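You operate a simulated robot arm through the tools that you are given. There is no shell and no other tool. Be economical: measure what you need, move in short steps, check, and stop when the job is done.

You are at the controls of a simulated robot arm. One attempt, no reset.

JOB
Park the magnifier, move the disc to the green tray, wipe the soot off the glass and light the table.
Fine: use the felt block and put it back. What is to be rubbed or washed off counts as gone when no trace of it is left.

It is judged by the outcome, as a careful person would: the job done as asked, and still so three seconds after it is handed in. It fails if anything else is knocked over, pushed out of place, dropped, spilled or broken.

ROBOT AND FRAMES
A 6-joint arm with a two-finger parallel gripper, fixed in place. Base frame: the origin is at the foot of the arm, x ahead of it, y to its left, z up. Units: mm, degrees, N and s.
Its first joint turns from -166.0 to 166.0 degrees. Payload 3.91 kg.
Tool frame: the origin (TCP) lies between the finger pads and is the grasp point; the fingertips stand 30 mm ahead of it; z points along the fingers, y is the line along which they close. Largest opening 110 mm; finger width 20, thickness 10; the body of the gripper, 48 by 112 mm, starts 55 mm behind the TCP.
Orientation is told as [roll, pitch, yaw] about the base's x, y, z axes, in that order, counted from this pose: with the fingers straight down and closing along the base's y, the tool's x points along the base's -x, its y along +y and its z along -z.

CONTROLS
- The arm moves only by the tool move_arm. Its argument "steps" is a list of rows, each a list of 7 numbers: the shift along the tool's x, y, z in mm, then the turn, a rotation vector about the tool's x, y, z in degrees, then the gripper command, from -1 (shut) to 1 (fully open), values between in proportion. In form: [[dx, dy, dz, rx, ry, rz, fingers], ...]. A call has 1 to 10 rows; each row shifts and turns the commanded pose from where the row before left it, along the tool's axes as they then stand. Rows are played at 5 a second. More than 50 mm and 8.6 degrees between two rows, or a gripper value outside its range, and nothing of the call is played. Where a pose cannot be reached the arm comes as near as it can. A force on the tool above 40 N (or 10 N above the force at the start of the call, whichever is more), or a blocked arm, ends the call early, and 0.2 s more pass. Each finger travels about 108 mm/s and halts on what it meets, pressing with about 29 N; the grip force reading is that of the motor and also rises with nothing between the fingers. The clock runs only during rows and for 0.2 s after the last one: add rows that do not move to give the fingers time. The reply holds the time, the measured pose of the TCP, the force on the tool along the base axes, the opening and the grip force, in the units named above and with some noise, with the torque about the TCP (base axes, N m) and any sound that the robot's microphone picked up.
- Cameras (640 x 400 px; columns grow to the right, rows downward): "scene" is fixed at [383.2, 499.5, 1707.2]; the picture's right is [-0.66, -0.75, 0.00], its down [-0.58, 0.51, -0.64] and it looks along [0.48, -0.42, -0.77] (base axes); focal length 318 px, centre (320, 200). "wrist" rides on the gripper at [72, 17, -103] in the tool frame; the picture's right is [-0.23, 0.97, 0.00], its down [-0.76, -0.18, -0.62] and it looks along [-0.61, -0.14, 0.78] (tool axes); focal length 222 px, centre (320, 200). There is no depth. A picture from a camera that has moved, and an enlarged one, comes with that camera's place and axes in the base frame and with its lens. The place of the scene camera against the robot may be out by one fixed shift of up to 25 mm in any direction.
- get_image(camera): a new picture of that camera. It takes no simulated time.
- close_up(camera, box): a new picture of the part [left, top, right, bottom] of that camera's present view, enlarged. It takes no simulated time.
- job_done(): hands the job in; it is judged then, once.

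Work in short steps. Places have to be worked out from the pictures, the camera data and where the tool is seen: move nearer, look again, correct. Check each grasp and each placing, and mend what went wrong. You have 120 turns and 84 pictures in all, those below and enlarged ones among them. Open the gripper and draw the arm clear of the work before you hand the job in, unless the task says otherwise; then end with one line.

The tools are called after "Call:" as a command line: name --pt "numbers of a row" for each row, then --argument value for the rest, lists and objects as JSON in quotes. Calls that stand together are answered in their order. move_arm: Moves the arm, as the interface text tells. Its arguments: {"type":"object","properties":{"steps":{"type":"array","items":{"type":"array","items":{"type":"number"}}}},"required":["steps"]} The other tools are called the same way: get_image (camera) takes a picture; close_up (camera, box) takes an enlarged picture of a part of a camera's view; job_done () hands the job in.

At the start:

```text
time_s: 0.0
ee_pos: [626.5, -138.4, 1182.8]
tcp_rot: [-0.1, 0.0, 0.1]
contact_force: [0.3, -0.2, 0.9]
wrist_torque: [0.02, -0.02, 0.0]
grip_width: 110.1
grip_force: 0.1
```

scene: 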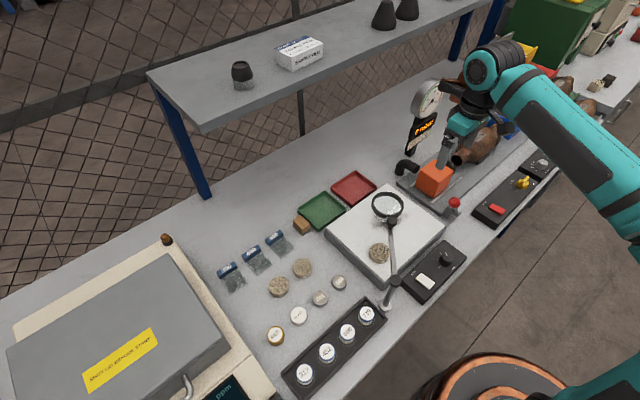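
wrist: 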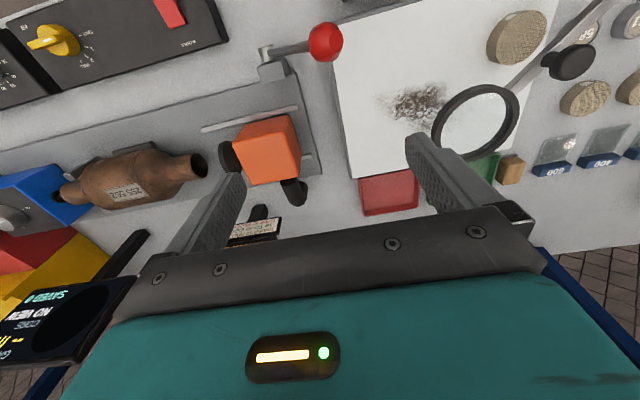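

The scene shows a white light table with a magnifier, a disc, soot, trays and a control panel beside it. I'll enlarge these parts before moving.

Call:
close_up --camera "scene" --box '[290, 160, 480, 320]'

Call:
close_up --camera "scene" --box '[380, 220, 490, 310]'

Call:
close_up --camera "wrist" --box '[320, 0, 640, 220]'

```text
2.50 times, centred on (385, 240) of scene
camera zoom: at [383.2, 499.5, 1707.2], right [-0.66, -0.75, 0.0], down [-0.58, 0.51, -0.64], along [0.48, -0.42, -0.77], focal length 794 px, centre (158, 100)
```

zoom: 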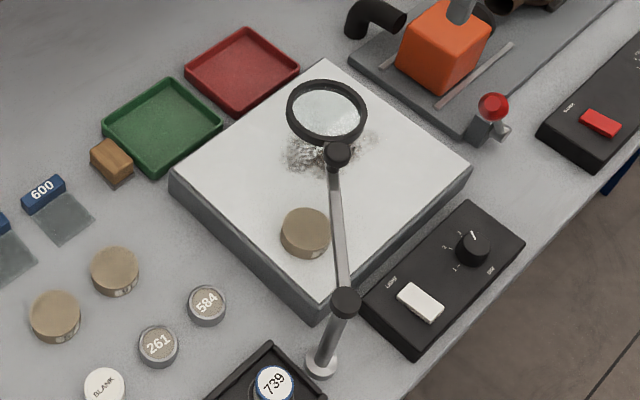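

```text
4.44 times, centred on (435, 265) of scene
camera zoom: at [383.2, 499.5, 1707.2], right [-0.66, -0.75, 0.0], down [-0.58, 0.51, -0.64], along [0.48, -0.42, -0.77], focal length 1412 px, centre (-191, -89)
```

zoom: 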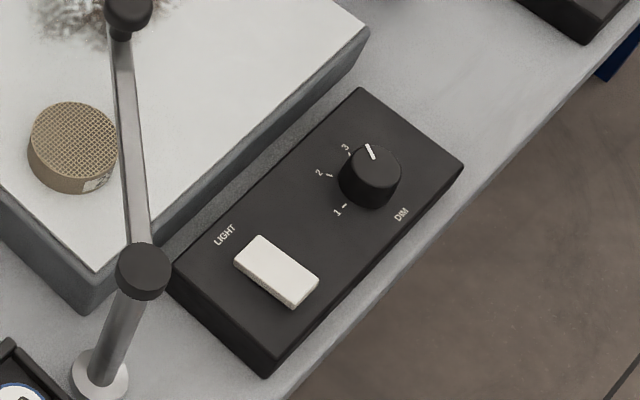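

```text
1.82 times, centred on (480, 110) of wrist
camera zoom: at [554.1, -122.0, 1284.7], right [0.23, 0.97, 0.0], down [0.76, -0.18, 0.62], along [0.61, -0.14, -0.78], focal length 404 px, centre (29, 364)
```

zoom: 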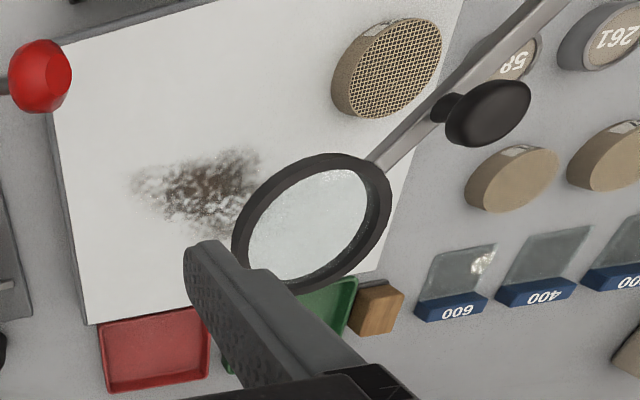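

To get stereo bearings on everything, I'll move level at the present height towards the light table and take a second wrist picture.

Call:
move_arm --pt "24 40 0 0 0 0 1" --pt "24 40 0 0 0 0 1" --pt "24 40 0 0 0 0 1" --pt "24 40 0 0 0 0 1" --pt "24 40 0 0 0 0 1" --pt "0 0 0 0 0 0 1"

Call:
get_image --camera "wrist"

Call:
get_image --camera "scene"

```text
time_s: 1.4
ee_pos: [508.0, 61.1, 1181.3]
tcp_rot: [0.0, 0.0, 0.0]
contact_force: [1.0, 0.2, 0.3]
wrist_torque: [0.03, 0.02, -0.01]
grip_width: 109.9
grip_force: 0.0
```

```text
78 pictures are left
camera wrist: at [435.6, 78.0, 1282.1], right [0.23, 0.97, 0.0], down [0.76, -0.18, 0.62], along [0.61, -0.14, -0.78], focal length 222 px, centre (320, 200)
```

wrist: 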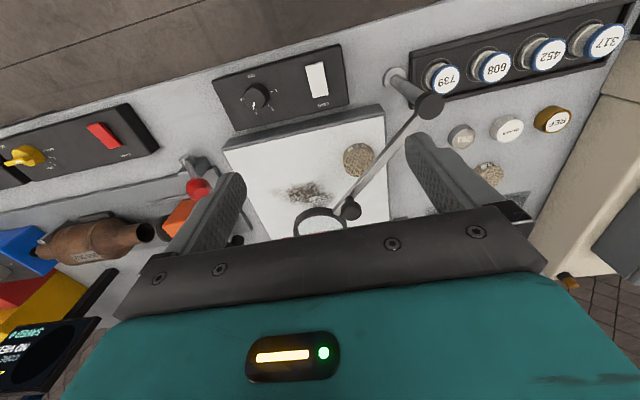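

```text
77 pictures are left
```

scene: 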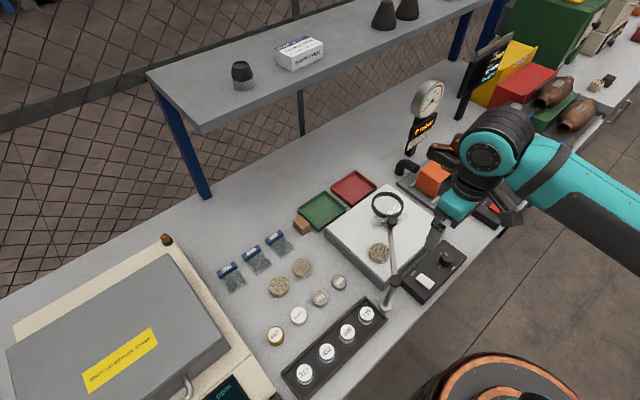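

Stereo puts the disc's top near (617, 99, 967). I'll enlarge the current wrist view for more precise features.

Call:
close_up --camera "wrist" --box '[200, 30, 460, 240]'

Call:
close_up --camera "scene" --box '[320, 170, 480, 320]'

```text
1.90 times, centred on (330, 135) of wrist
camera zoom: at [435.6, 78.0, 1282.1], right [0.23, 0.97, 0.0], down [0.76, -0.18, 0.62], along [0.61, -0.14, -0.78], focal length 423 px, centre (301, 324)
```

zoom: 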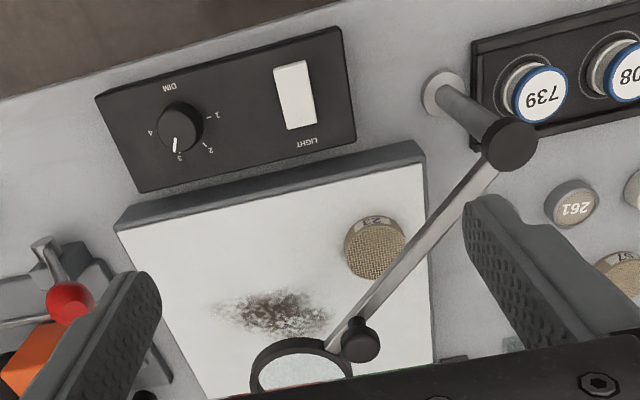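

```text
2.67 times, centred on (400, 245) of scene
camera zoom: at [383.2, 499.5, 1707.2], right [-0.66, -0.75, 0.0], down [-0.58, 0.51, -0.64], along [0.48, -0.42, -0.77], focal length 847 px, centre (107, 80)
```

zoom: 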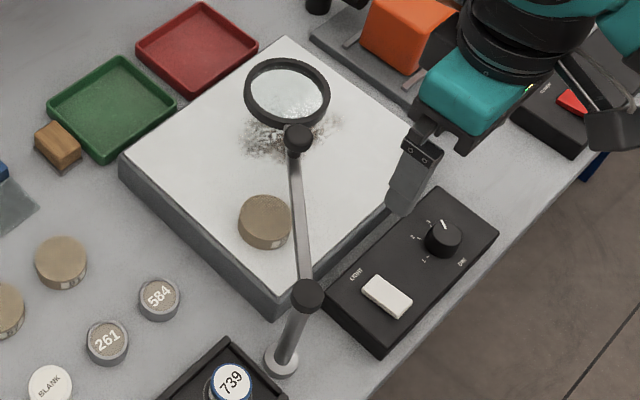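

Estimates: the pivot post is vertical at about (525, 171), its top about 1050, and the grip knob on the magnifier's arm is at about (627, 76, 1066). I'll go above the knob and turn the fingers to close across the arm, then look.

Call:
move_arm --pt "-30 4 5 0 0 0 1" --pt "-30 4 5 0 0 0 1" --pt "-30 4 5 0 0 0 1" --pt "-29 3 6 0 0 0 1" --pt "0 0 0 0 0 8.5 1" --pt "0 0 0 0 0 8.5 1" --pt "0 0 0 0 0 8.5 1" --pt "0 0 0 0 0 8.5 1" --pt "0 0 0 0 0 8.5 1" --pt "0 0 0 0 0 0 1"

Call:
get_image --camera "wrist"

Call:
get_image --camera "scene"

```text
time_s: 3.6
ee_pos: [624.6, 75.1, 1160.6]
tcp_rot: [-0.1, -0.1, -42.5]
contact_force: [0.9, 0.7, -0.3]
wrist_torque: [0.01, -0.03, -0.02]
grip_width: 110.0
grip_force: 0.0
```

```text
74 pictures are left
camera wrist: at [583.3, 137.2, 1262.5], right [0.83, 0.56, 0.0], down [0.44, -0.65, 0.62], along [0.35, -0.52, -0.78], focal length 222 px, centre (320, 200)
```

wrist: 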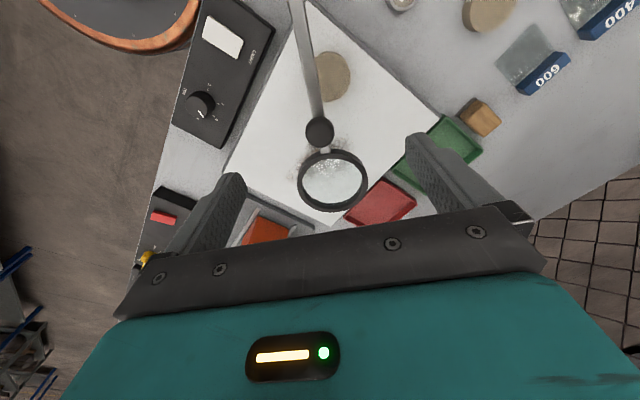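

```text
73 pictures are left
```

scene: 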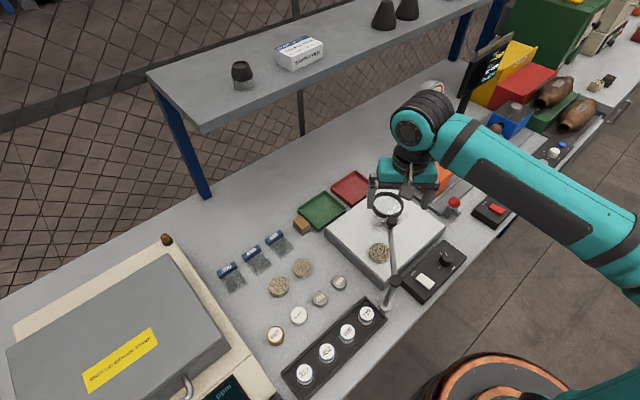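

The knob sits straight under the TCP, its top somewhere at z 1066–1078. I'll take a detailed look before descending.

Call:
close_up --camera "wrist" --box '[220, 20, 420, 220]'

```text
2.00 times, centred on (320, 120) of wrist
camera zoom: at [583.3, 137.2, 1262.5], right [0.83, 0.56, 0.0], down [0.44, -0.65, 0.62], along [0.35, -0.52, -0.78], focal length 444 px, centre (320, 360)
```

zoom: 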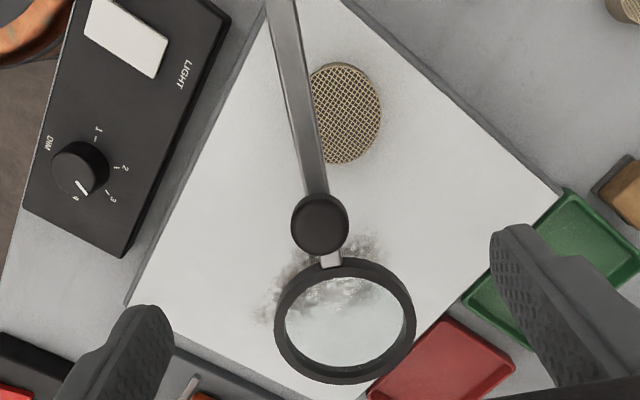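

I'll descend around the knob with the fingers open, then close to a loose cage about 34 mm wide.

Call:
move_arm --pt "0 0 30 0 0 0 1" --pt "0 0 30 0 0 0 1" --pt "0 0 27 0 0 0 1" --pt "0 0 0 0 0 0 0.2" --pt "0 0 0 0 0 0 -0.35" --pt "0 0 0 0 0 0 -0.35" --pt "0 0 0 0 0 0 -0.35"

Call:
get_image --camera "wrist"

```text
time_s: 5.2
ee_pos: [624.9, 79.2, 1075.1]
tcp_rot: [0.0, -0.2, -42.4]
contact_force: [0.1, 0.6, 0.9]
wrist_torque: [-0.01, -0.02, -0.02]
grip_width: 35.8
grip_force: 0.1
```

```text
71 pictures are left
camera wrist: at [583.8, 139.9, 1175.9], right [0.82, 0.57, 0.0], down [0.44, -0.64, 0.62], along [0.35, -0.51, -0.78], focal length 222 px, centre (320, 200)
```

wrist: 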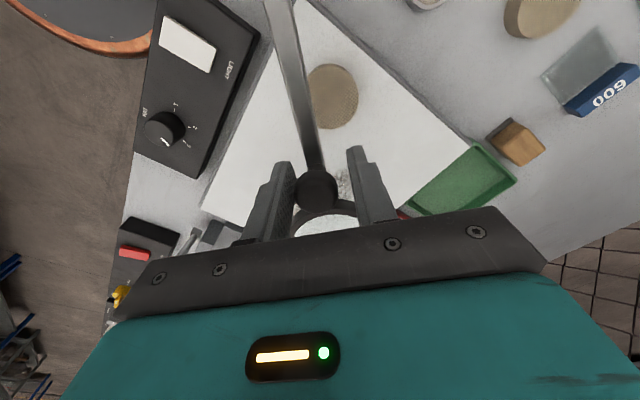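

The knob is caged. I'll swing it counter-clockwise (towards +y) along an arc of 136 mm radius about the post.

Call:
move_arm --pt "1.3 18.9 0 0 0 -8 -0.35" --pt "1.3 18.9 0 0 0 -8 -0.35" --pt "1.3 18.9 0 0 0 -8 -0.35" --pt "1.3 18.9 0 0 0 -8 -0.35" --pt "0 0 0 0 0 0 -0.35"

Call:
get_image --camera "wrist"

```text
time_s: 6.4
ee_pos: [656.7, 145.4, 1075.1]
tcp_rot: [-0.1, 0.0, -10.4]
contact_force: [0.5, -0.2, -0.3]
wrist_torque: [0.0, -0.03, -0.01]
grip_width: 35.8
grip_force: 0.1
```

```text
70 pictures are left
camera wrist: at [589.7, 174.7, 1175.9], right [0.4, 0.92, 0.0], down [0.72, -0.31, 0.62], along [0.57, -0.25, -0.78], focal length 222 px, centre (320, 200)
```

wrist: 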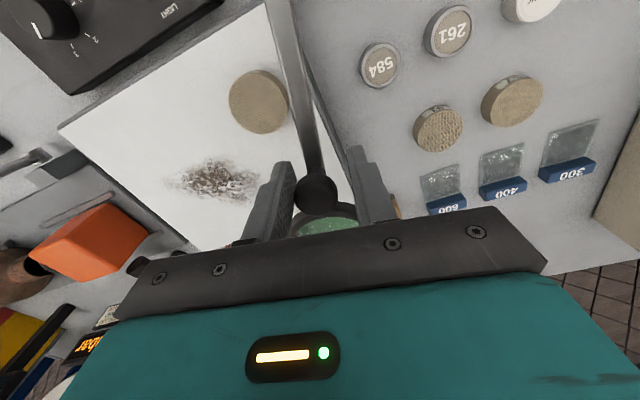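

It follows smoothly with no resistance. I'll carry on past the edge of the glass.

Call:
move_arm --pt "1.3 18.9 0 0 0 -8 -0.35" --pt "1.3 18.9 0 0 0 -8 -0.35" --pt "1.3 18.9 0 0 0 -8 -0.35" --pt "1.3 18.9 0 0 0 -8 -0.35" --pt "1.3 18.9 0 0 0 -8 -0.35" --pt "1.3 18.9 0 0 0 -8 -0.35" --pt "1.3 18.9 0 0 0 -8 -0.35" --pt "0 0 0 0 0 0 -0.35"

Call:
get_image --camera "scene"

Call:
get_image --camera "wrist"

```text
time_s: 7.2
ee_pos: [658.3, 187.1, 1074.0]
tcp_rot: [-0.3, 0.2, 10.4]
contact_force: [-3.7, -44.4, 1.1]
wrist_torque: [-0.36, 0.17, -0.54]
grip_width: 56.6
grip_force: 21.3
stopped in row 3: the force on the tool passed its limit at 52 N (the readings are from after the stop); the commanded pose is now the measured one
```

```text
69 pictures are left
```

scene: 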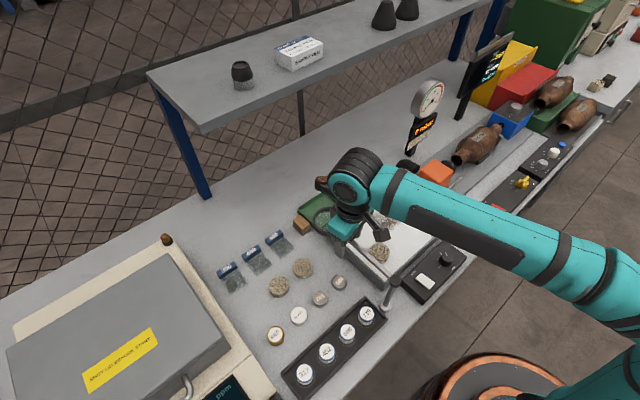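

```text
68 pictures are left
camera wrist: at [584.8, 191.2, 1176.7], right [0.05, 1.0, -0.01], down [0.78, -0.03, 0.62], along [0.62, -0.03, -0.78], focal length 222 px, centre (320, 200)
```

wrist: 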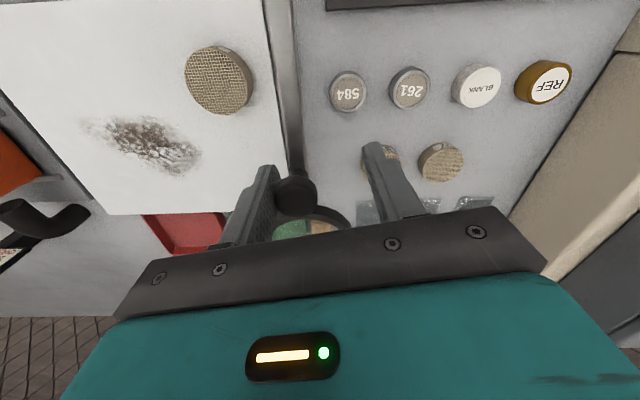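

The hinge seems to reach a stop at about azimuth +3°. I'll ease off, open, rise clear and look where the magnifier stands relative to the glass.

Call:
move_arm --pt "0 -6 0 0 0 0 -0.2" --pt "0 -3 0 0 0 0 0.3" --pt "0 0 -30 0 0 0 0.5" --pt "0 0 -40 0 0 0 1" --pt "40 0 -20 0 0 0 1" --pt "40 0 -20 0 0 0 1" --pt "40 0 0 0 0 0 1" --pt "0 0 0 0 0 0 1"

Call:
get_image --camera "scene"

Call:
get_image --camera "wrist"

```text
time_s: 9.0
ee_pos: [538.8, 161.9, 1188.0]
tcp_rot: [-0.3, 0.2, 10.6]
contact_force: [0.4, 0.3, -0.5]
wrist_torque: [-0.02, 0.01, -0.05]
grip_width: 110.0
grip_force: 0.1
```

```text
67 pictures are left
```

scene: 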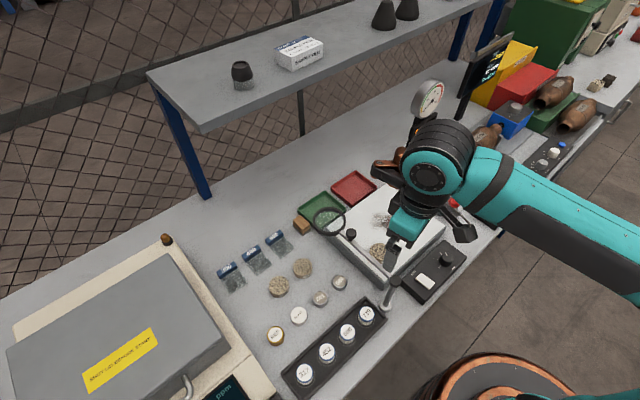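

```text
66 pictures are left
camera wrist: at [466.2, 165.9, 1290.4], right [0.04, 1.0, 0.0], down [0.78, -0.03, 0.62], along [0.62, -0.03, -0.78], focal length 222 px, centre (320, 200)
```

wrist: 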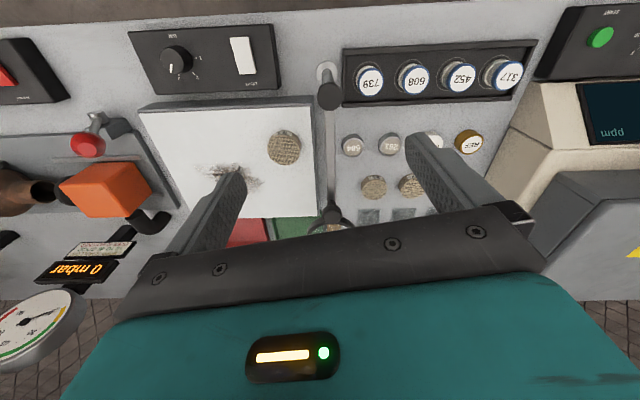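

The magnifier now lies along +x, beside the glass, against its stop. I'll zoom in to see whether it is clear of the glass.

Call:
close_up --camera "scene" --box '[290, 170, 450, 320]'

Call:
close_up --camera "wrist" --box '[230, 40, 440, 240]'

```text
2.67 times, centred on (370, 245) of scene
camera zoom: at [383.2, 499.5, 1707.2], right [-0.66, -0.75, 0.0], down [-0.58, 0.51, -0.64], along [0.48, -0.42, -0.77], focal length 847 px, centre (187, 80)
```

zoom: 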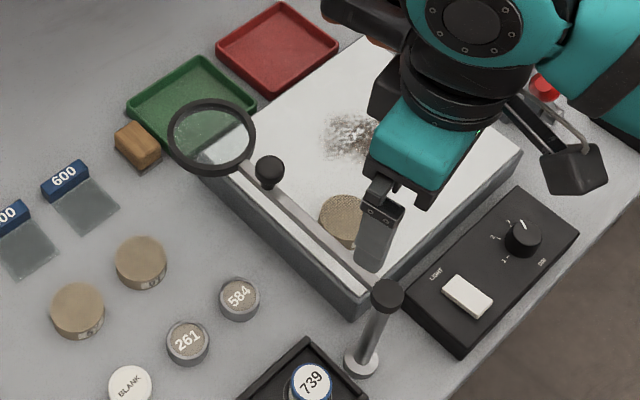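

```text
2.00 times, centred on (335, 140) of wrist
camera zoom: at [466.2, 165.9, 1290.4], right [0.04, 1.0, 0.0], down [0.78, -0.03, 0.62], along [0.62, -0.03, -0.78], focal length 444 px, centre (290, 320)
```

zoom: 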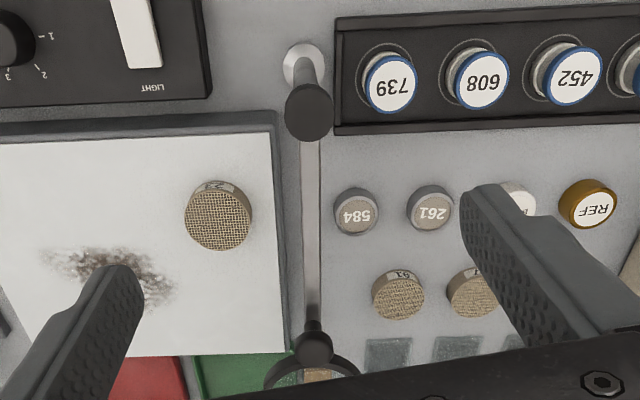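

The arm lies parallel to the glass edge and outside it, against its stop, so I take this as the parked position. Next is the disc. I'll turn the gripper to yaw 90°, so the fingers close along x and stay well clear of the magnifier, and go above the disc.

Call:
move_arm --pt "0 0 0 0 0 -7.94 1" --pt "0 0 0 0 0 -7.94 1" --pt "0 0 0 0 0 -7.94 1" --pt "0 0 0 0 0 -7.94 1" --pt "0 0 0 0 0 -7.94 1" --pt "0 0 0 0 0 -7.94 1" --pt "0 0 0 0 0 -7.94 1" --pt "0 0 0 0 0 -7.94 1" --pt "0 0 0 0 0 -7.94 1" --pt "0 0 0 0 0 -7.94 1"

Call:
move_arm --pt "31 -39 0 0 0 0 1" --pt "31 -39 0 0 0 0 1" --pt "0 0 40 0 0 0 1" --pt "0 0 40 0 0 0 1" --pt "0 0 0 0 0 0 1"

Call:
get_image --camera "wrist"

```text
time_s: 11.2
ee_pos: [541.6, 160.2, 1184.3]
tcp_rot: [0.1, 0.3, 90.2]
contact_force: [1.0, -1.1, 0.0]
wrist_torque: [0.0, 0.0, 0.03]
grip_width: 110.0
grip_force: 0.1
```

```text
time_s: 12.4
ee_pos: [621.4, 99.5, 1105.3]
tcp_rot: [0.2, 0.3, 90.0]
contact_force: [-0.4, -0.3, 0.3]
wrist_torque: [-0.01, 0.0, 0.01]
grip_width: 110.3
grip_force: 0.1
```

```text
63 pictures are left
camera wrist: at [605.1, 27.0, 1207.0], right [-0.97, 0.23, 0.0], down [0.18, 0.76, 0.62], along [0.14, 0.6, -0.79], focal length 222 px, centre (320, 200)
```

wrist: 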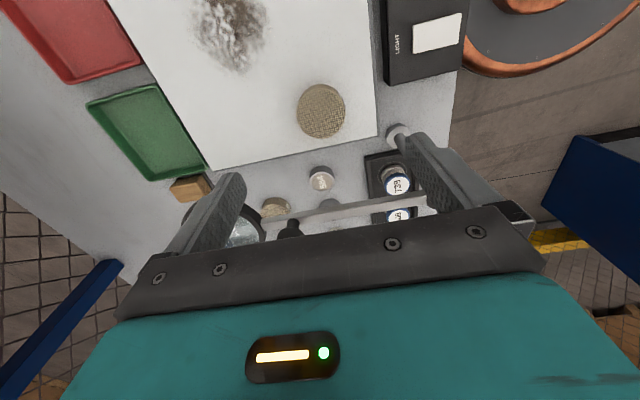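

The disc appears at about (619, 94). I'll shift slightly, go down halfway and look again.

Call:
move_arm --pt "5 2 30 0 0 0 1" --pt "0 0 40 0 0 0 1" --pt "0 0 0 0 0 0 1"

Call:
close_up --camera "wrist" --box '[200, 50, 440, 250]'

```text
time_s: 13.2
ee_pos: [618.1, 94.1, 1031.9]
tcp_rot: [0.1, 0.3, 90.0]
contact_force: [-0.2, -0.2, 0.0]
wrist_torque: [0.01, 0.01, 0.0]
grip_width: 109.9
grip_force: 0.1
```

```text
2.00 times, centred on (320, 150) of wrist
camera zoom: at [603.2, 22.0, 1134.9], right [-0.97, 0.23, 0.0], down [0.18, 0.76, 0.62], along [0.14, 0.6, -0.79], focal length 444 px, centre (320, 300)
```

zoom: 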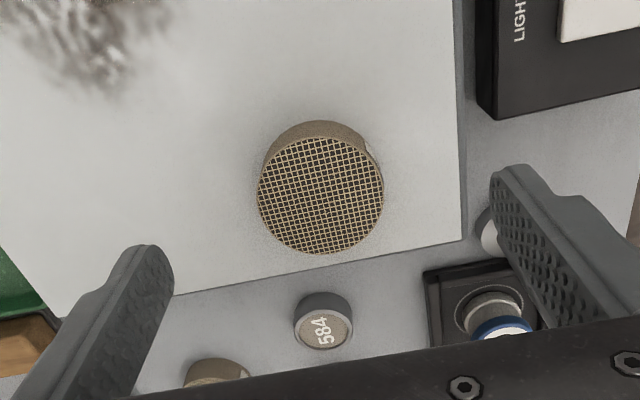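

The disc's top is near (620, 96, 967) and it is about 14 mm thick. I'll lower the tips to around 957 and check before closing.

Call:
move_arm --pt "-2 -2 25 0 0 0 0.6" --pt "0 0 20 0 0 0 0.4" --pt "0 0 0 0 0 0 0.4"

Call:
close_up --camera "wrist" --box '[200, 50, 440, 250]'

Call:
close_up --camera "scene" --box '[320, 180, 440, 290]'

```text
time_s: 14.0
ee_pos: [620.9, 95.1, 989.2]
tcp_rot: [-0.1, 0.2, 89.9]
contact_force: [0.9, -0.5, 23.7]
wrist_torque: [1.7, -0.9, -0.06]
grip_width: 76.9
grip_force: 0.0
```

```text
2.00 times, centred on (320, 150) of wrist
camera zoom: at [604.9, 22.5, 1091.8], right [-0.97, 0.23, 0.0], down [0.18, 0.76, 0.62], along [0.14, 0.6, -0.78], focal length 444 px, centre (320, 300)
```

zoom: 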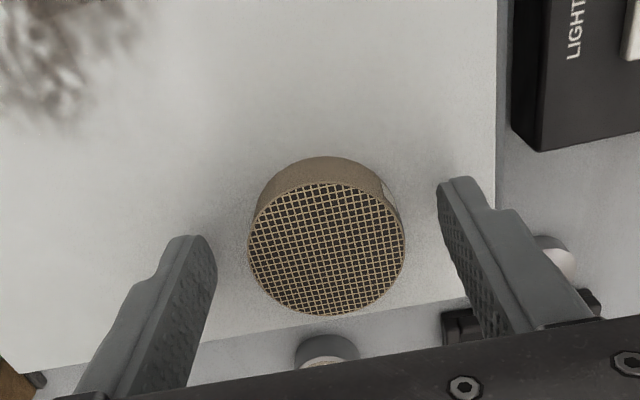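

```text
3.64 times, centred on (380, 235) of scene
camera zoom: at [383.2, 499.5, 1707.2], right [-0.66, -0.75, 0.0], down [-0.58, 0.51, -0.64], along [0.48, -0.42, -0.77], focal length 1155 px, centre (102, 73)
```

zoom: 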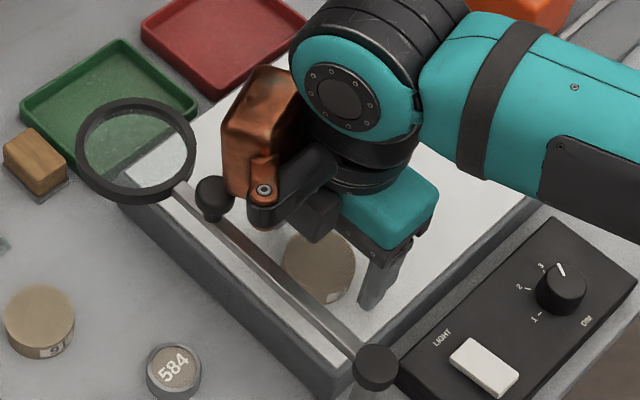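

The push was not from the glass. The torque puts the contact at about (659, 167), so something behind the gripper, the copper box opposite the camera, is resting on the magnifier's knob. I'll lift straight up at once and go back to yaw 0.

Call:
move_arm --pt "0 0 -20 0 0 0 0.4" --pt "0 0 -40 0 0 0 0.6" --pt "0 0 -40 0 0 0 1"

Call:
close_up --camera "scene" --box '[290, 170, 450, 320]'

Call:
get_image --camera "wrist"

```text
time_s: 14.8
ee_pos: [619.1, 96.5, 1093.2]
tcp_rot: [0.1, 0.3, 90.1]
contact_force: [-0.1, -1.1, -0.4]
wrist_torque: [0.03, 0.02, 0.02]
grip_width: 110.4
grip_force: 0.0
```

```text
2.67 times, centred on (370, 245) of scene
camera zoom: at [383.2, 499.5, 1707.2], right [-0.66, -0.75, 0.0], down [-0.58, 0.51, -0.64], along [0.48, -0.42, -0.77], focal length 847 px, centre (187, 80)
```

zoom: 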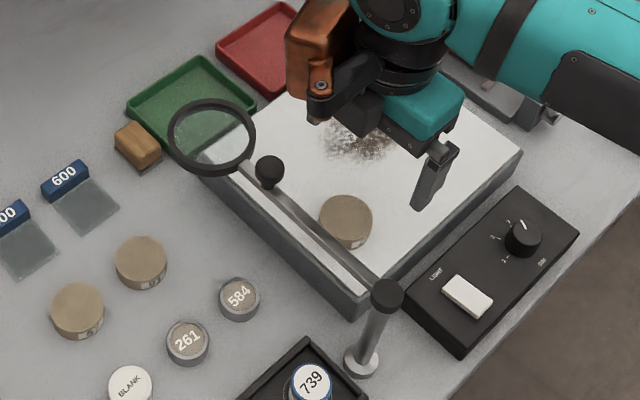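

```text
58 pictures are left
camera wrist: at [603.5, 24.2, 1195.6], right [-0.97, 0.23, 0.0], down [0.18, 0.76, 0.62], along [0.14, 0.6, -0.79], focal length 222 px, centre (320, 200)
```

wrist: 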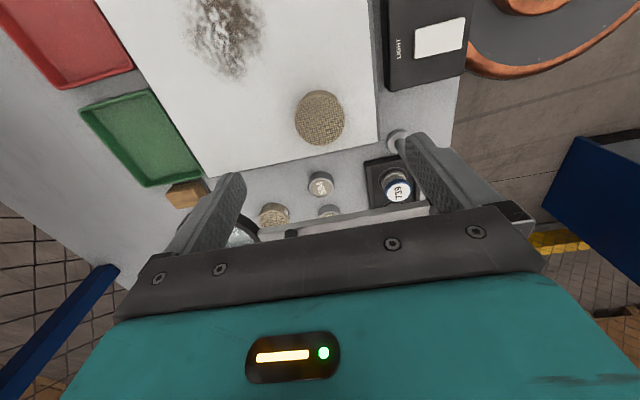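

The magnifier is unharmed and still in place. I'll rotate back to about yaw 4° at this height.

Call:
move_arm --pt "0 0 0 0 0 8.6 1" --pt "0 0 0 0 0 8.6 1" --pt "0 0 0 0 0 8.6 1" --pt "0 0 0 0 0 8.6 1" --pt "0 0 0 0 0 8.6 1" --pt "0 0 0 0 0 8.6 1" --pt "0 0 0 0 0 8.6 1" --pt "0 0 0 0 0 8.6 1" --pt "0 0 0 0 0 8.6 1" --pt "0 0 0 0 0 8.6 1"

Call:
move_arm --pt "0 0 0 0 0 4 1" --pt "0 0 30 0 0 0 1" --pt "0 0 20 0 0 0 0.4" --pt "0 0 0 0 0 0 0.4"

Call:
get_image --camera "wrist"

Call:
close_up --camera "scene" --box '[290, 170, 450, 320]'

```text
time_s: 17.0
ee_pos: [618.4, 95.6, 1088.0]
tcp_rot: [-0.2, 0.0, 4.0]
contact_force: [0.4, 0.7, 1.0]
wrist_torque: [0.0, -0.01, -0.01]
grip_width: 110.2
grip_force: 0.0
```

```text
time_s: 18.0
ee_pos: [617.3, 94.1, 1039.5]
tcp_rot: [-0.3, 0.2, 0.1]
contact_force: [0.3, -0.7, 0.0]
wrist_torque: [-0.01, 0.01, -0.01]
grip_width: 77.1
grip_force: 0.1
```

```text
57 pictures are left
camera wrist: at [547.4, 111.6, 1141.6], right [0.23, 0.97, 0.0], down [0.76, -0.17, 0.62], along [0.61, -0.15, -0.78], focal length 222 px, centre (320, 200)
```

wrist: 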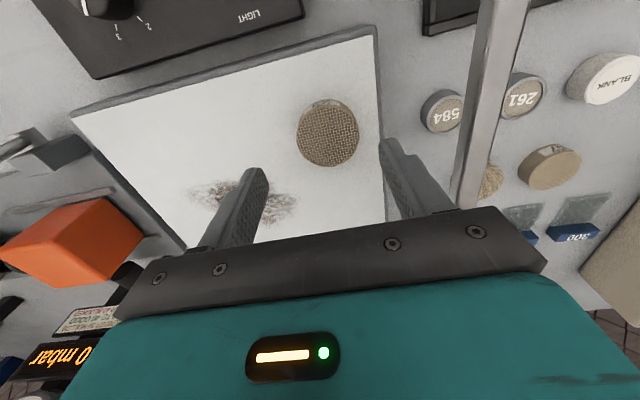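

```text
2.67 times, centred on (370, 245) of scene
camera zoom: at [383.2, 499.5, 1707.2], right [-0.66, -0.75, 0.0], down [-0.58, 0.51, -0.64], along [0.48, -0.42, -0.77], focal length 847 px, centre (187, 80)
```

zoom: 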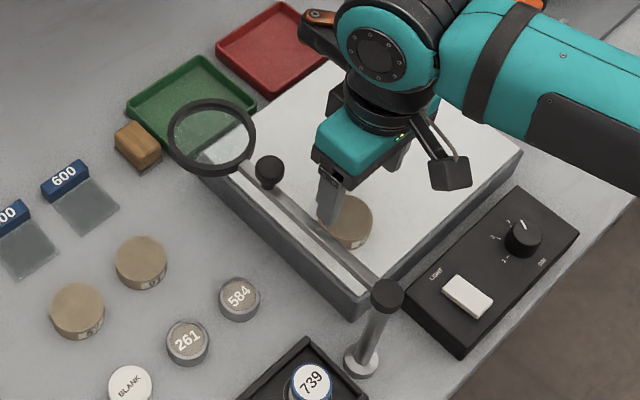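

The disc centre is about (620, 99) with its top at 970. The gripper body will pass about 10 mm from the magnifier's arm. I'll descend to TCP 988.

Call:
move_arm --pt "-2.5 2 25 0 0 0 0.4" --pt "0 0 18 0 0 0 0.4" --pt "0 0 8 0 0 0 0.4" --pt "0 0 0 0 0 0 0.4"

Call:
close_up --camera "wrist" --box '[200, 50, 440, 250]'

```text
time_s: 19.0
ee_pos: [622.2, 97.1, 989.6]
tcp_rot: [-0.3, 0.0, 0.0]
contact_force: [-0.5, -0.1, -0.1]
wrist_torque: [0.0, -0.02, -0.02]
grip_width: 77.0
grip_force: 0.0
```

```text
2.00 times, centred on (320, 150) of wrist
camera zoom: at [550.9, 115.1, 1091.4], right [0.23, 0.97, -0.01], down [0.76, -0.17, 0.62], along [0.61, -0.15, -0.78], focal length 444 px, centre (320, 300)
```

zoom: 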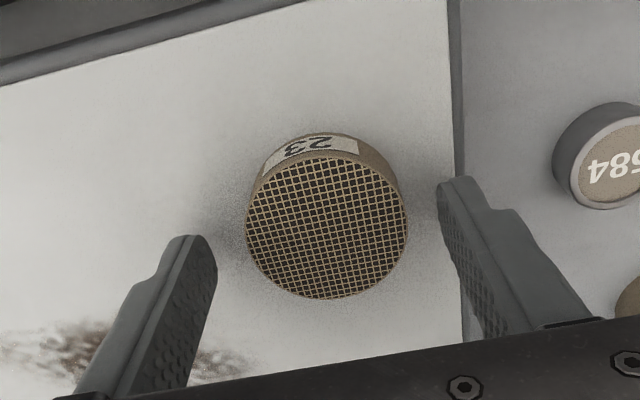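

The lateral alignment is good and the height is somewhat uncertain. I'll inch down, watching for the glass.

Call:
move_arm --pt "3 0 2 0 0 0 0.4" --pt "0 0 2 0 0 0 0.4" --pt "0 0 2 0 0 0 0.4" --pt "0 0 0 0 0 0 0.4"

```text
time_s: 20.0
ee_pos: [618.7, 97.2, 983.8]
tcp_rot: [-0.3, 0.1, 0.0]
contact_force: [0.0, -0.1, 0.5]
wrist_torque: [0.01, 0.01, 0.06]
grip_width: 77.1
grip_force: 0.2
```

No contact yet, with the tips at 954. I'll close on the disc here.

Call:
move_arm --pt "0 0 0 0 0 0 0" --pt "0 0 0 0 0 0 -0.15" --pt "0 0 0 0 0 0 -0.3" --pt "0 0 0 0 0 0 -0.3"

Call:
close_up --camera "wrist" --box '[200, 50, 440, 250]'

```text
time_s: 21.0
ee_pos: [616.7, 97.2, 982.9]
tcp_rot: [-0.3, 0.1, 0.0]
contact_force: [0.1, 0.8, 1.8]
wrist_torque: [0.01, -0.02, 0.01]
grip_width: 49.4
grip_force: 28.8
```

```text
2.00 times, centred on (320, 150) of wrist
camera zoom: at [546.5, 114.4, 1084.9], right [0.23, 0.97, 0.0], down [0.76, -0.17, 0.62], along [0.61, -0.15, -0.78], focal length 444 px, centre (320, 300)
```

zoom: 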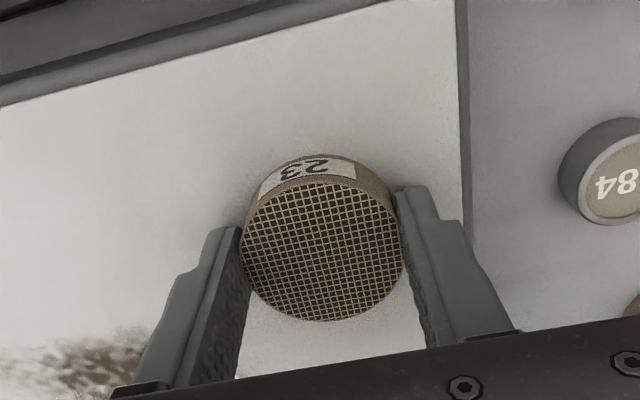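

The disc is gripped at 49.4 mm. I'll lift clear and yaw +30° so the camera bracket stays away from the lens later.

Call:
move_arm --pt "0 0 -10 0 0 0 -0.3" --pt "0 0 -30 0 0 0 -0.3" --pt "0 0 -35 0 0 0 -0.3" --pt "0 0 -35 0 0 0 -0.3" --pt "0 0 -35 0 0 0 -0.3" --pt "0 0 -25 0 0 -7.5 -0.3" --pt "0 0 0 0 0 -7.5 -0.3" --pt "0 0 0 0 0 -7.5 -0.3" --pt "0 0 0 0 0 -7.5 -0.3" --pt "0 0 0 0 0 0 -0.3"

Call:
get_image --camera "wrist"

```text
time_s: 23.2
ee_pos: [618.9, 98.3, 1153.3]
tcp_rot: [-0.2, 0.2, 30.2]
contact_force: [0.5, 0.2, -1.5]
wrist_torque: [-0.02, 0.0, 0.03]
grip_width: 49.6
grip_force: 29.3
```

```text
53 pictures are left
camera wrist: at [548.9, 76.3, 1254.3], right [-0.29, 0.96, 0.0], down [0.75, 0.23, 0.62], along [0.6, 0.18, -0.78], focal length 222 px, centre (320, 200)
```

wrist: 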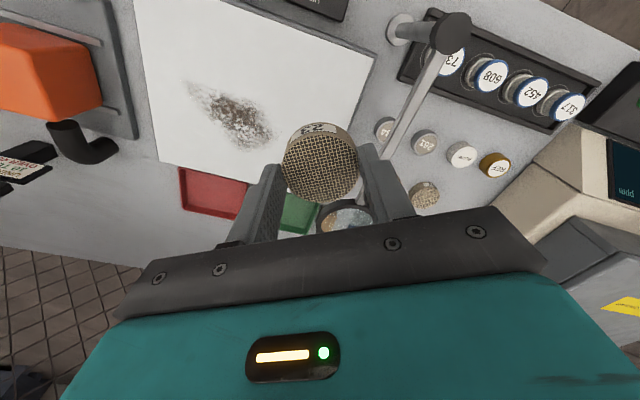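

The disc is held. I'll carry it high towards the tray and look down.

Call:
move_arm --pt "-24 -18.5 0 0 0 0 -0.3" --pt "-24 -18.5 0 0 0 0 -0.3" --pt "-24 -18.5 0 0 0 0 -0.3" --pt "-24 -18.5 0 0 0 0 -0.3" --pt "-24 -18.5 0 0 0 0 -0.3" --pt "0 0 0 0 0 0 -0.3"

Call:
get_image --camera "wrist"

Call:
get_image --camera "scene"

```text
time_s: 24.6
ee_pos: [767.0, 79.9, 1152.7]
tcp_rot: [-0.1, 0.3, 29.9]
contact_force: [-0.4, 0.1, -0.4]
wrist_torque: [-0.03, 0.01, 0.03]
grip_width: 49.6
grip_force: 29.3
```

```text
52 pictures are left
camera wrist: at [697.3, 57.7, 1254.8], right [-0.29, 0.96, 0.0], down [0.75, 0.23, 0.62], along [0.6, 0.18, -0.78], focal length 222 px, centre (320, 200)
```

wrist: 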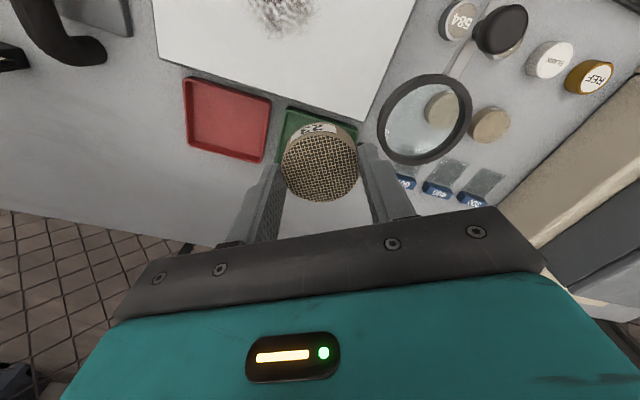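

```text
51 pictures are left
```

scene: 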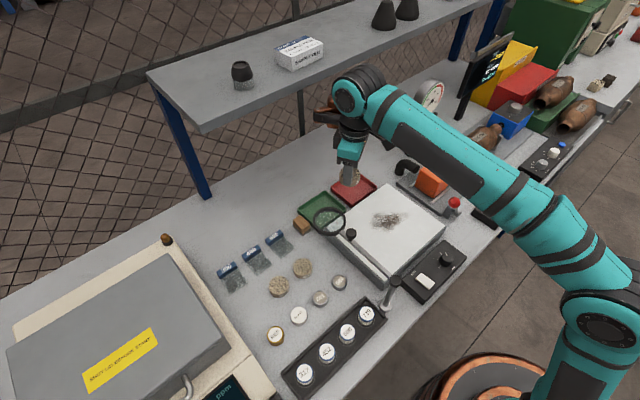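

The green tray spans about x 797–900, y 38–144, centre near (848, 91). I'll move over it and descend part of the way.

Call:
move_arm --pt "-37 -17 0 0 0 0 -0.3" --pt "-37 -17 0 0 0 0 -0.3" --pt "0 0 30 0 0 0 -0.3" --pt "0 0 35 0 0 0 -0.3" --pt "0 0 35 0 0 0 -0.3" --pt "0 0 0 0 0 0 -0.3"

Call:
get_image --camera "wrist"

Call:
close_up --camera "scene" --box '[280, 100, 440, 250]'

```text
time_s: 25.1
ee_pos: [825.0, 85.3, 1155.8]
tcp_rot: [-0.1, 0.6, 30.0]
contact_force: [-59.2, -2.5, -18.6]
wrist_torque: [0.51, -7.4, -0.39]
grip_width: 49.3
grip_force: 28.8
stopped in row 2: the force on the tool passed its limit at 200 N (the readings are from after the stop); the commanded pose is now the measured one
```

```text
50 pictures are left
camera wrist: at [757.0, 63.9, 1258.7], right [-0.29, 0.96, 0.0], down [0.75, 0.23, 0.61], along [0.59, 0.18, -0.79], focal length 222 px, centre (320, 200)
```

wrist: 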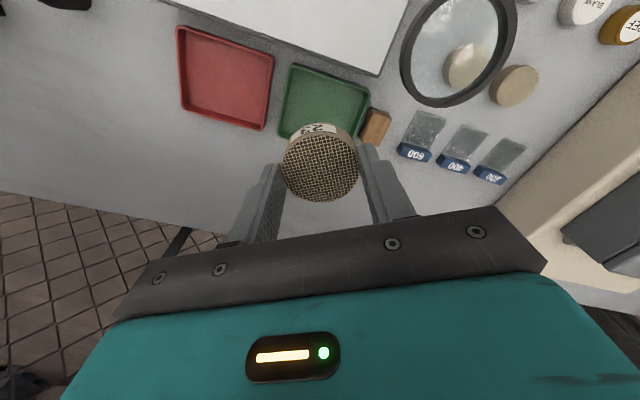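

```text
2.67 times, centred on (360, 175) of scene
camera zoom: at [383.2, 499.5, 1707.2], right [-0.66, -0.75, 0.0], down [-0.58, 0.51, -0.64], along [0.48, -0.42, -0.77], focal length 847 px, centre (213, 267)
```

zoom: 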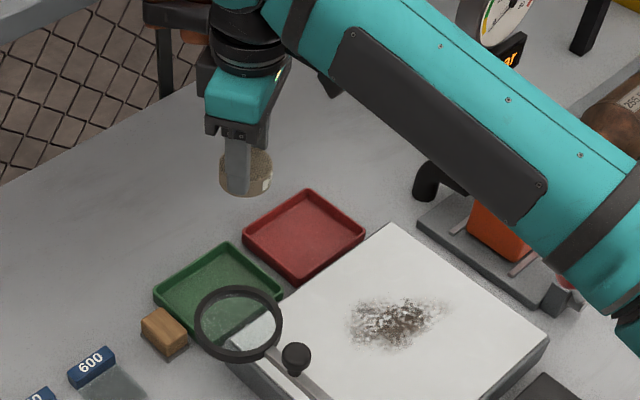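

The wrist's copper part struck the shelf's front edge at roughly x 905, z 1300. I'll back off directly, move to lower y and check the shelf items.

Call:
move_arm --pt "21.7 12.5 0 0 0 0 -0.3" --pt "21.7 12.5 0 0 0 0 -0.3" --pt "20 -20 0 0 0 0 -0.3" --pt "19 -20 0 0 0 0 -0.3" --pt "0 0 0 0 0 0 -0.3"

Call:
get_image --camera "scene"

```text
time_s: 26.4
ee_pos: [767.5, 32.4, 1154.5]
tcp_rot: [0.1, 0.6, 30.0]
contact_force: [-1.0, 0.2, -1.4]
wrist_torque: [-0.01, 0.0, 0.0]
grip_width: 49.6
grip_force: 28.9
```

```text
48 pictures are left
```

scene: 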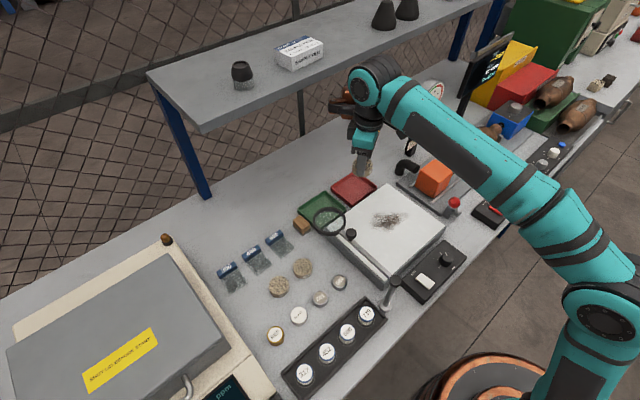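

Everything on the shelf is undisturbed. I'll descend here at lower y, clear of the lens, to TCP 1005, so that I can enter under the shelf.

Call:
move_arm --pt "6 -10 20 0 0 0 -0.3" --pt "0 0 35 0 0 0 -0.3" --pt "0 0 35 0 0 0 -0.3" --pt "0 0 35 0 0 0 -0.3" --pt "0 0 25 0 0 0 -0.3" --pt "0 0 0 0 0 0 -0.3"

Call:
get_image --camera "wrist"

Call:
get_image --camera "scene"

```text
time_s: 27.8
ee_pos: [764.7, 20.0, 1004.6]
tcp_rot: [0.1, 0.8, 30.0]
contact_force: [0.4, 0.6, 0.0]
wrist_torque: [0.05, -0.02, -0.04]
grip_width: 49.4
grip_force: 28.8
```

```text
47 pictures are left
camera wrist: at [696.9, -0.8, 1107.5], right [-0.29, 0.96, 0.0], down [0.76, 0.23, 0.61], along [0.59, 0.18, -0.79], focal length 222 px, centre (320, 200)
```

wrist: 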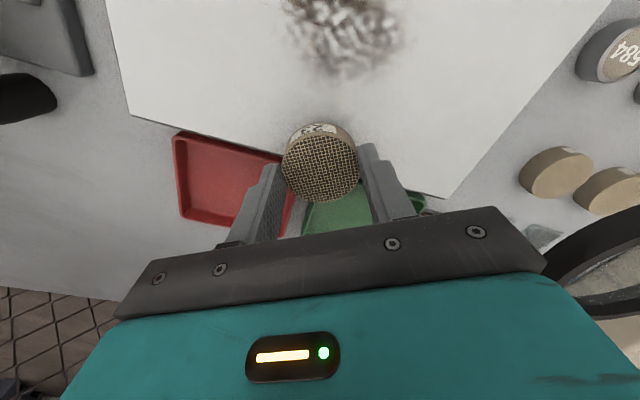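

```text
46 pictures are left
```

scene: 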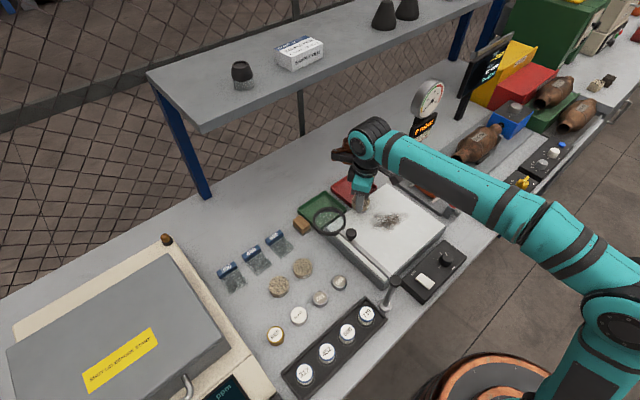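

I'm clear of everything. Moving forward under the shelf, then left over the tray, and lowering partly.

Call:
move_arm --pt "-24 -14 0 0 0 0 -0.3" --pt "-24 -14 0 0 0 0 -0.3" --pt "-24 -14 0 0 0 0 -0.3" --pt "-11 20 0 0 0 0 -0.3" --pt "-11 20 0 0 0 0 -0.3" --pt "-11 19 0 0 0 0 -0.3" --pt "0 0 15 0 0 0 -0.3" --pt "0 0 10 0 0 0 -0.3" --pt "0 0 0 0 0 0 -0.3"

Call:
get_image --camera "wrist"

Call:
close_up --camera "scene" --box '[270, 100, 430, 250]'

```text
time_s: 29.8
ee_pos: [848.0, 85.4, 977.6]
tcp_rot: [0.0, 0.8, 29.9]
contact_force: [0.2, 0.3, -1.2]
wrist_torque: [-0.03, -0.02, 0.03]
grip_width: 49.7
grip_force: 28.7
```

```text
45 pictures are left
camera wrist: at [778.9, 64.3, 1079.3], right [-0.29, 0.96, 0.0], down [0.76, 0.23, 0.61], along [0.59, 0.18, -0.79], focal length 222 px, centre (320, 200)
```

wrist: 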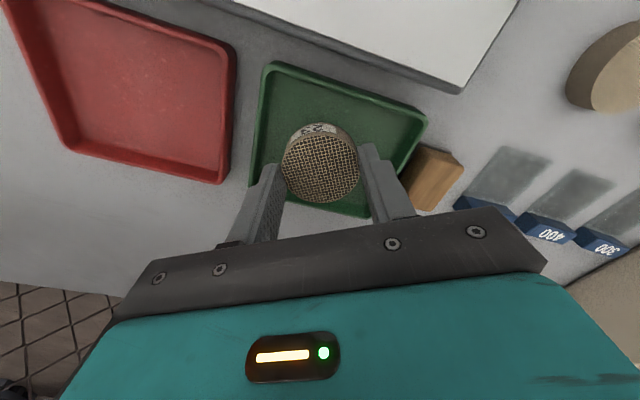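

```text
2.67 times, centred on (350, 175) of scene
camera zoom: at [383.2, 499.5, 1707.2], right [-0.66, -0.75, 0.0], down [-0.58, 0.51, -0.64], along [0.48, -0.42, -0.77], focal length 847 px, centre (240, 267)
```

zoom: 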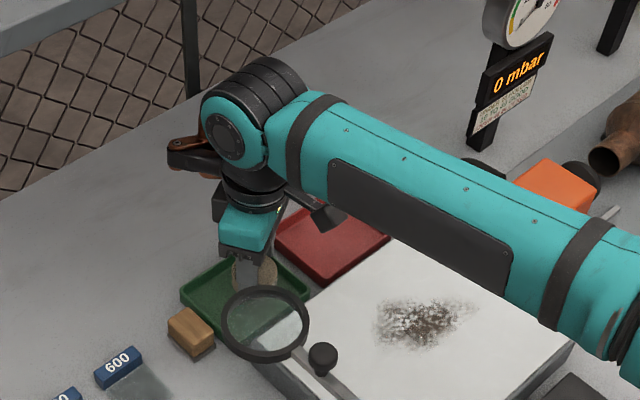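

The disc is centred over the green tray. I'll lower it gently until it touches.

Call:
move_arm --pt "0 0 8 0 0 0 -0.3" --pt "0 0 5 0 0 0 -0.3" --pt "0 0 3 0 0 0 -0.3" --pt "0 0 2 0 0 0 -0.3" --pt "0 0 0 0 0 0 -0.3"

Call:
close_up --camera "wrist" --box '[220, 50, 440, 230]'

```text
time_s: 30.9
ee_pos: [846.2, 84.9, 958.8]
tcp_rot: [0.2, 0.8, 30.0]
contact_force: [-0.5, 0.1, -0.2]
wrist_torque: [0.01, -0.01, -0.01]
grip_width: 49.8
grip_force: 28.9
```

```text
2.22 times, centred on (330, 140) of wrist
camera zoom: at [778.0, 63.2, 1062.2], right [-0.29, 0.96, 0.0], down [0.76, 0.23, 0.61], along [0.59, 0.18, -0.79], focal length 494 px, centre (298, 333)
```

zoom: 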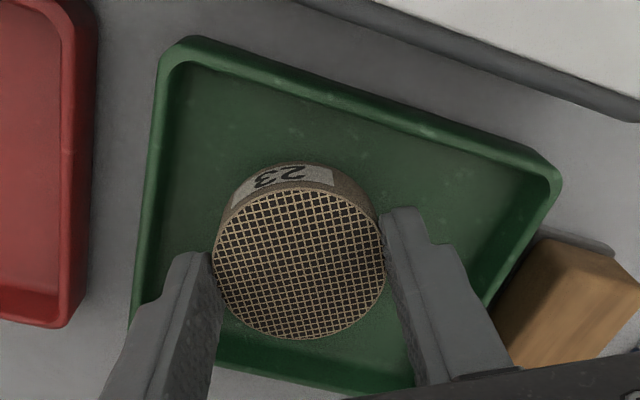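

Not touching yet. I'll inch down further with a slight shift away from the block.

Call:
move_arm --pt "0 -4 2 0 0 0 -0.3" --pt "0 0 2 0 0 0 -0.3" --pt "0 0 2 0 0 0 -0.3" --pt "0 0 2 0 0 0 -0.3" --pt "0 0 0 0 0 0 -0.3"

```text
time_s: 32.1
ee_pos: [848.1, 82.3, 950.4]
tcp_rot: [0.2, 0.8, 30.0]
contact_force: [0.1, 0.8, 0.1]
wrist_torque: [-0.01, 0.01, -0.05]
grip_width: 49.6
grip_force: 29.1
```

Call:
close_up --camera "wrist" --box '[220, 50, 440, 230]'

Call:
move_arm --pt "0 0 1.5 0 0 0 -0.3" --pt "0 0 1.5 0 0 0 -0.3" --pt "0 0 0 0 0 0 -0.3"

```text
2.22 times, centred on (330, 140) of wrist
camera zoom: at [780.1, 60.5, 1054.0], right [-0.29, 0.96, 0.0], down [0.76, 0.23, 0.61], along [0.59, 0.18, -0.79], focal length 494 px, centre (298, 333)
```

zoom: 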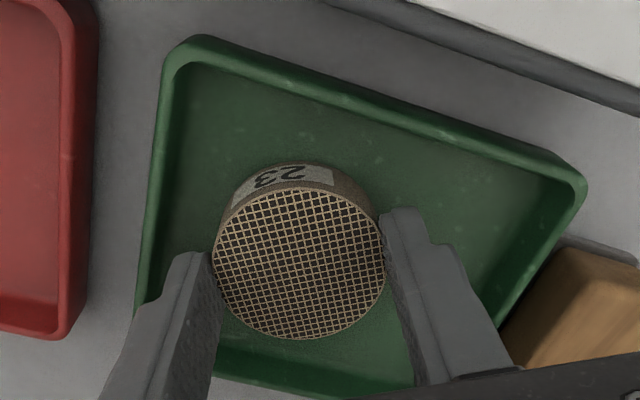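

```text
time_s: 33.0
ee_pos: [849.0, 83.2, 947.6]
tcp_rot: [0.2, 0.7, 30.1]
contact_force: [-1.1, 0.2, 0.4]
wrist_torque: [-0.04, -0.03, -0.01]
grip_width: 49.8
grip_force: 29.1
```

Still free. I'll continue down in small steps.

Call:
move_arm --pt "3 0 1.5 0 0 0 -0.3" --pt "0 0 1.5 0 0 0 -0.3" --pt "0 0 1.5 0 0 0 -0.3" --pt "0 0 1.5 0 0 0 -0.3" --pt "0 0 0 0 0 0 -0.3"

```text
time_s: 34.1
ee_pos: [845.2, 79.4, 945.0]
tcp_rot: [0.0, 0.7, 29.9]
contact_force: [1.3, 3.6, 19.7]
wrist_torque: [0.28, -0.26, 0.02]
grip_width: 50.3
grip_force: 29.4
```

Contact: the disc is on the tray floor. I'll relieve the pressure and open slightly.

Call:
move_arm --pt "0 0 -2 0 0 0 -0.3" --pt "0 0 0 0 0 0 -0.05" --pt "0 0 0 0 0 0 0.08" --pt "0 0 0 0 0 0 0.08"

Call:
close_up --camera "wrist" --box '[220, 50, 440, 230]'

```text
time_s: 35.1
ee_pos: [845.0, 79.9, 945.0]
tcp_rot: [0.1, 0.9, 30.0]
contact_force: [-0.1, 0.5, -0.1]
wrist_torque: [-0.01, -0.02, -0.02]
grip_width: 59.6
grip_force: 0.0
```

```text
2.22 times, centred on (330, 140) of wrist
camera zoom: at [777.1, 59.0, 1047.7], right [-0.29, 0.96, 0.0], down [0.76, 0.23, 0.61], along [0.59, 0.18, -0.79], focal length 494 px, centre (298, 333)
```

zoom: 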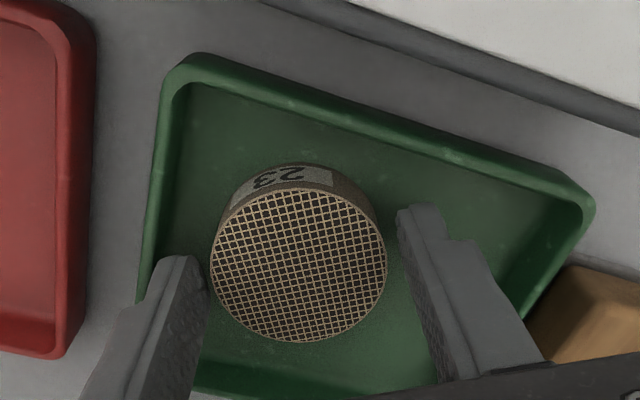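

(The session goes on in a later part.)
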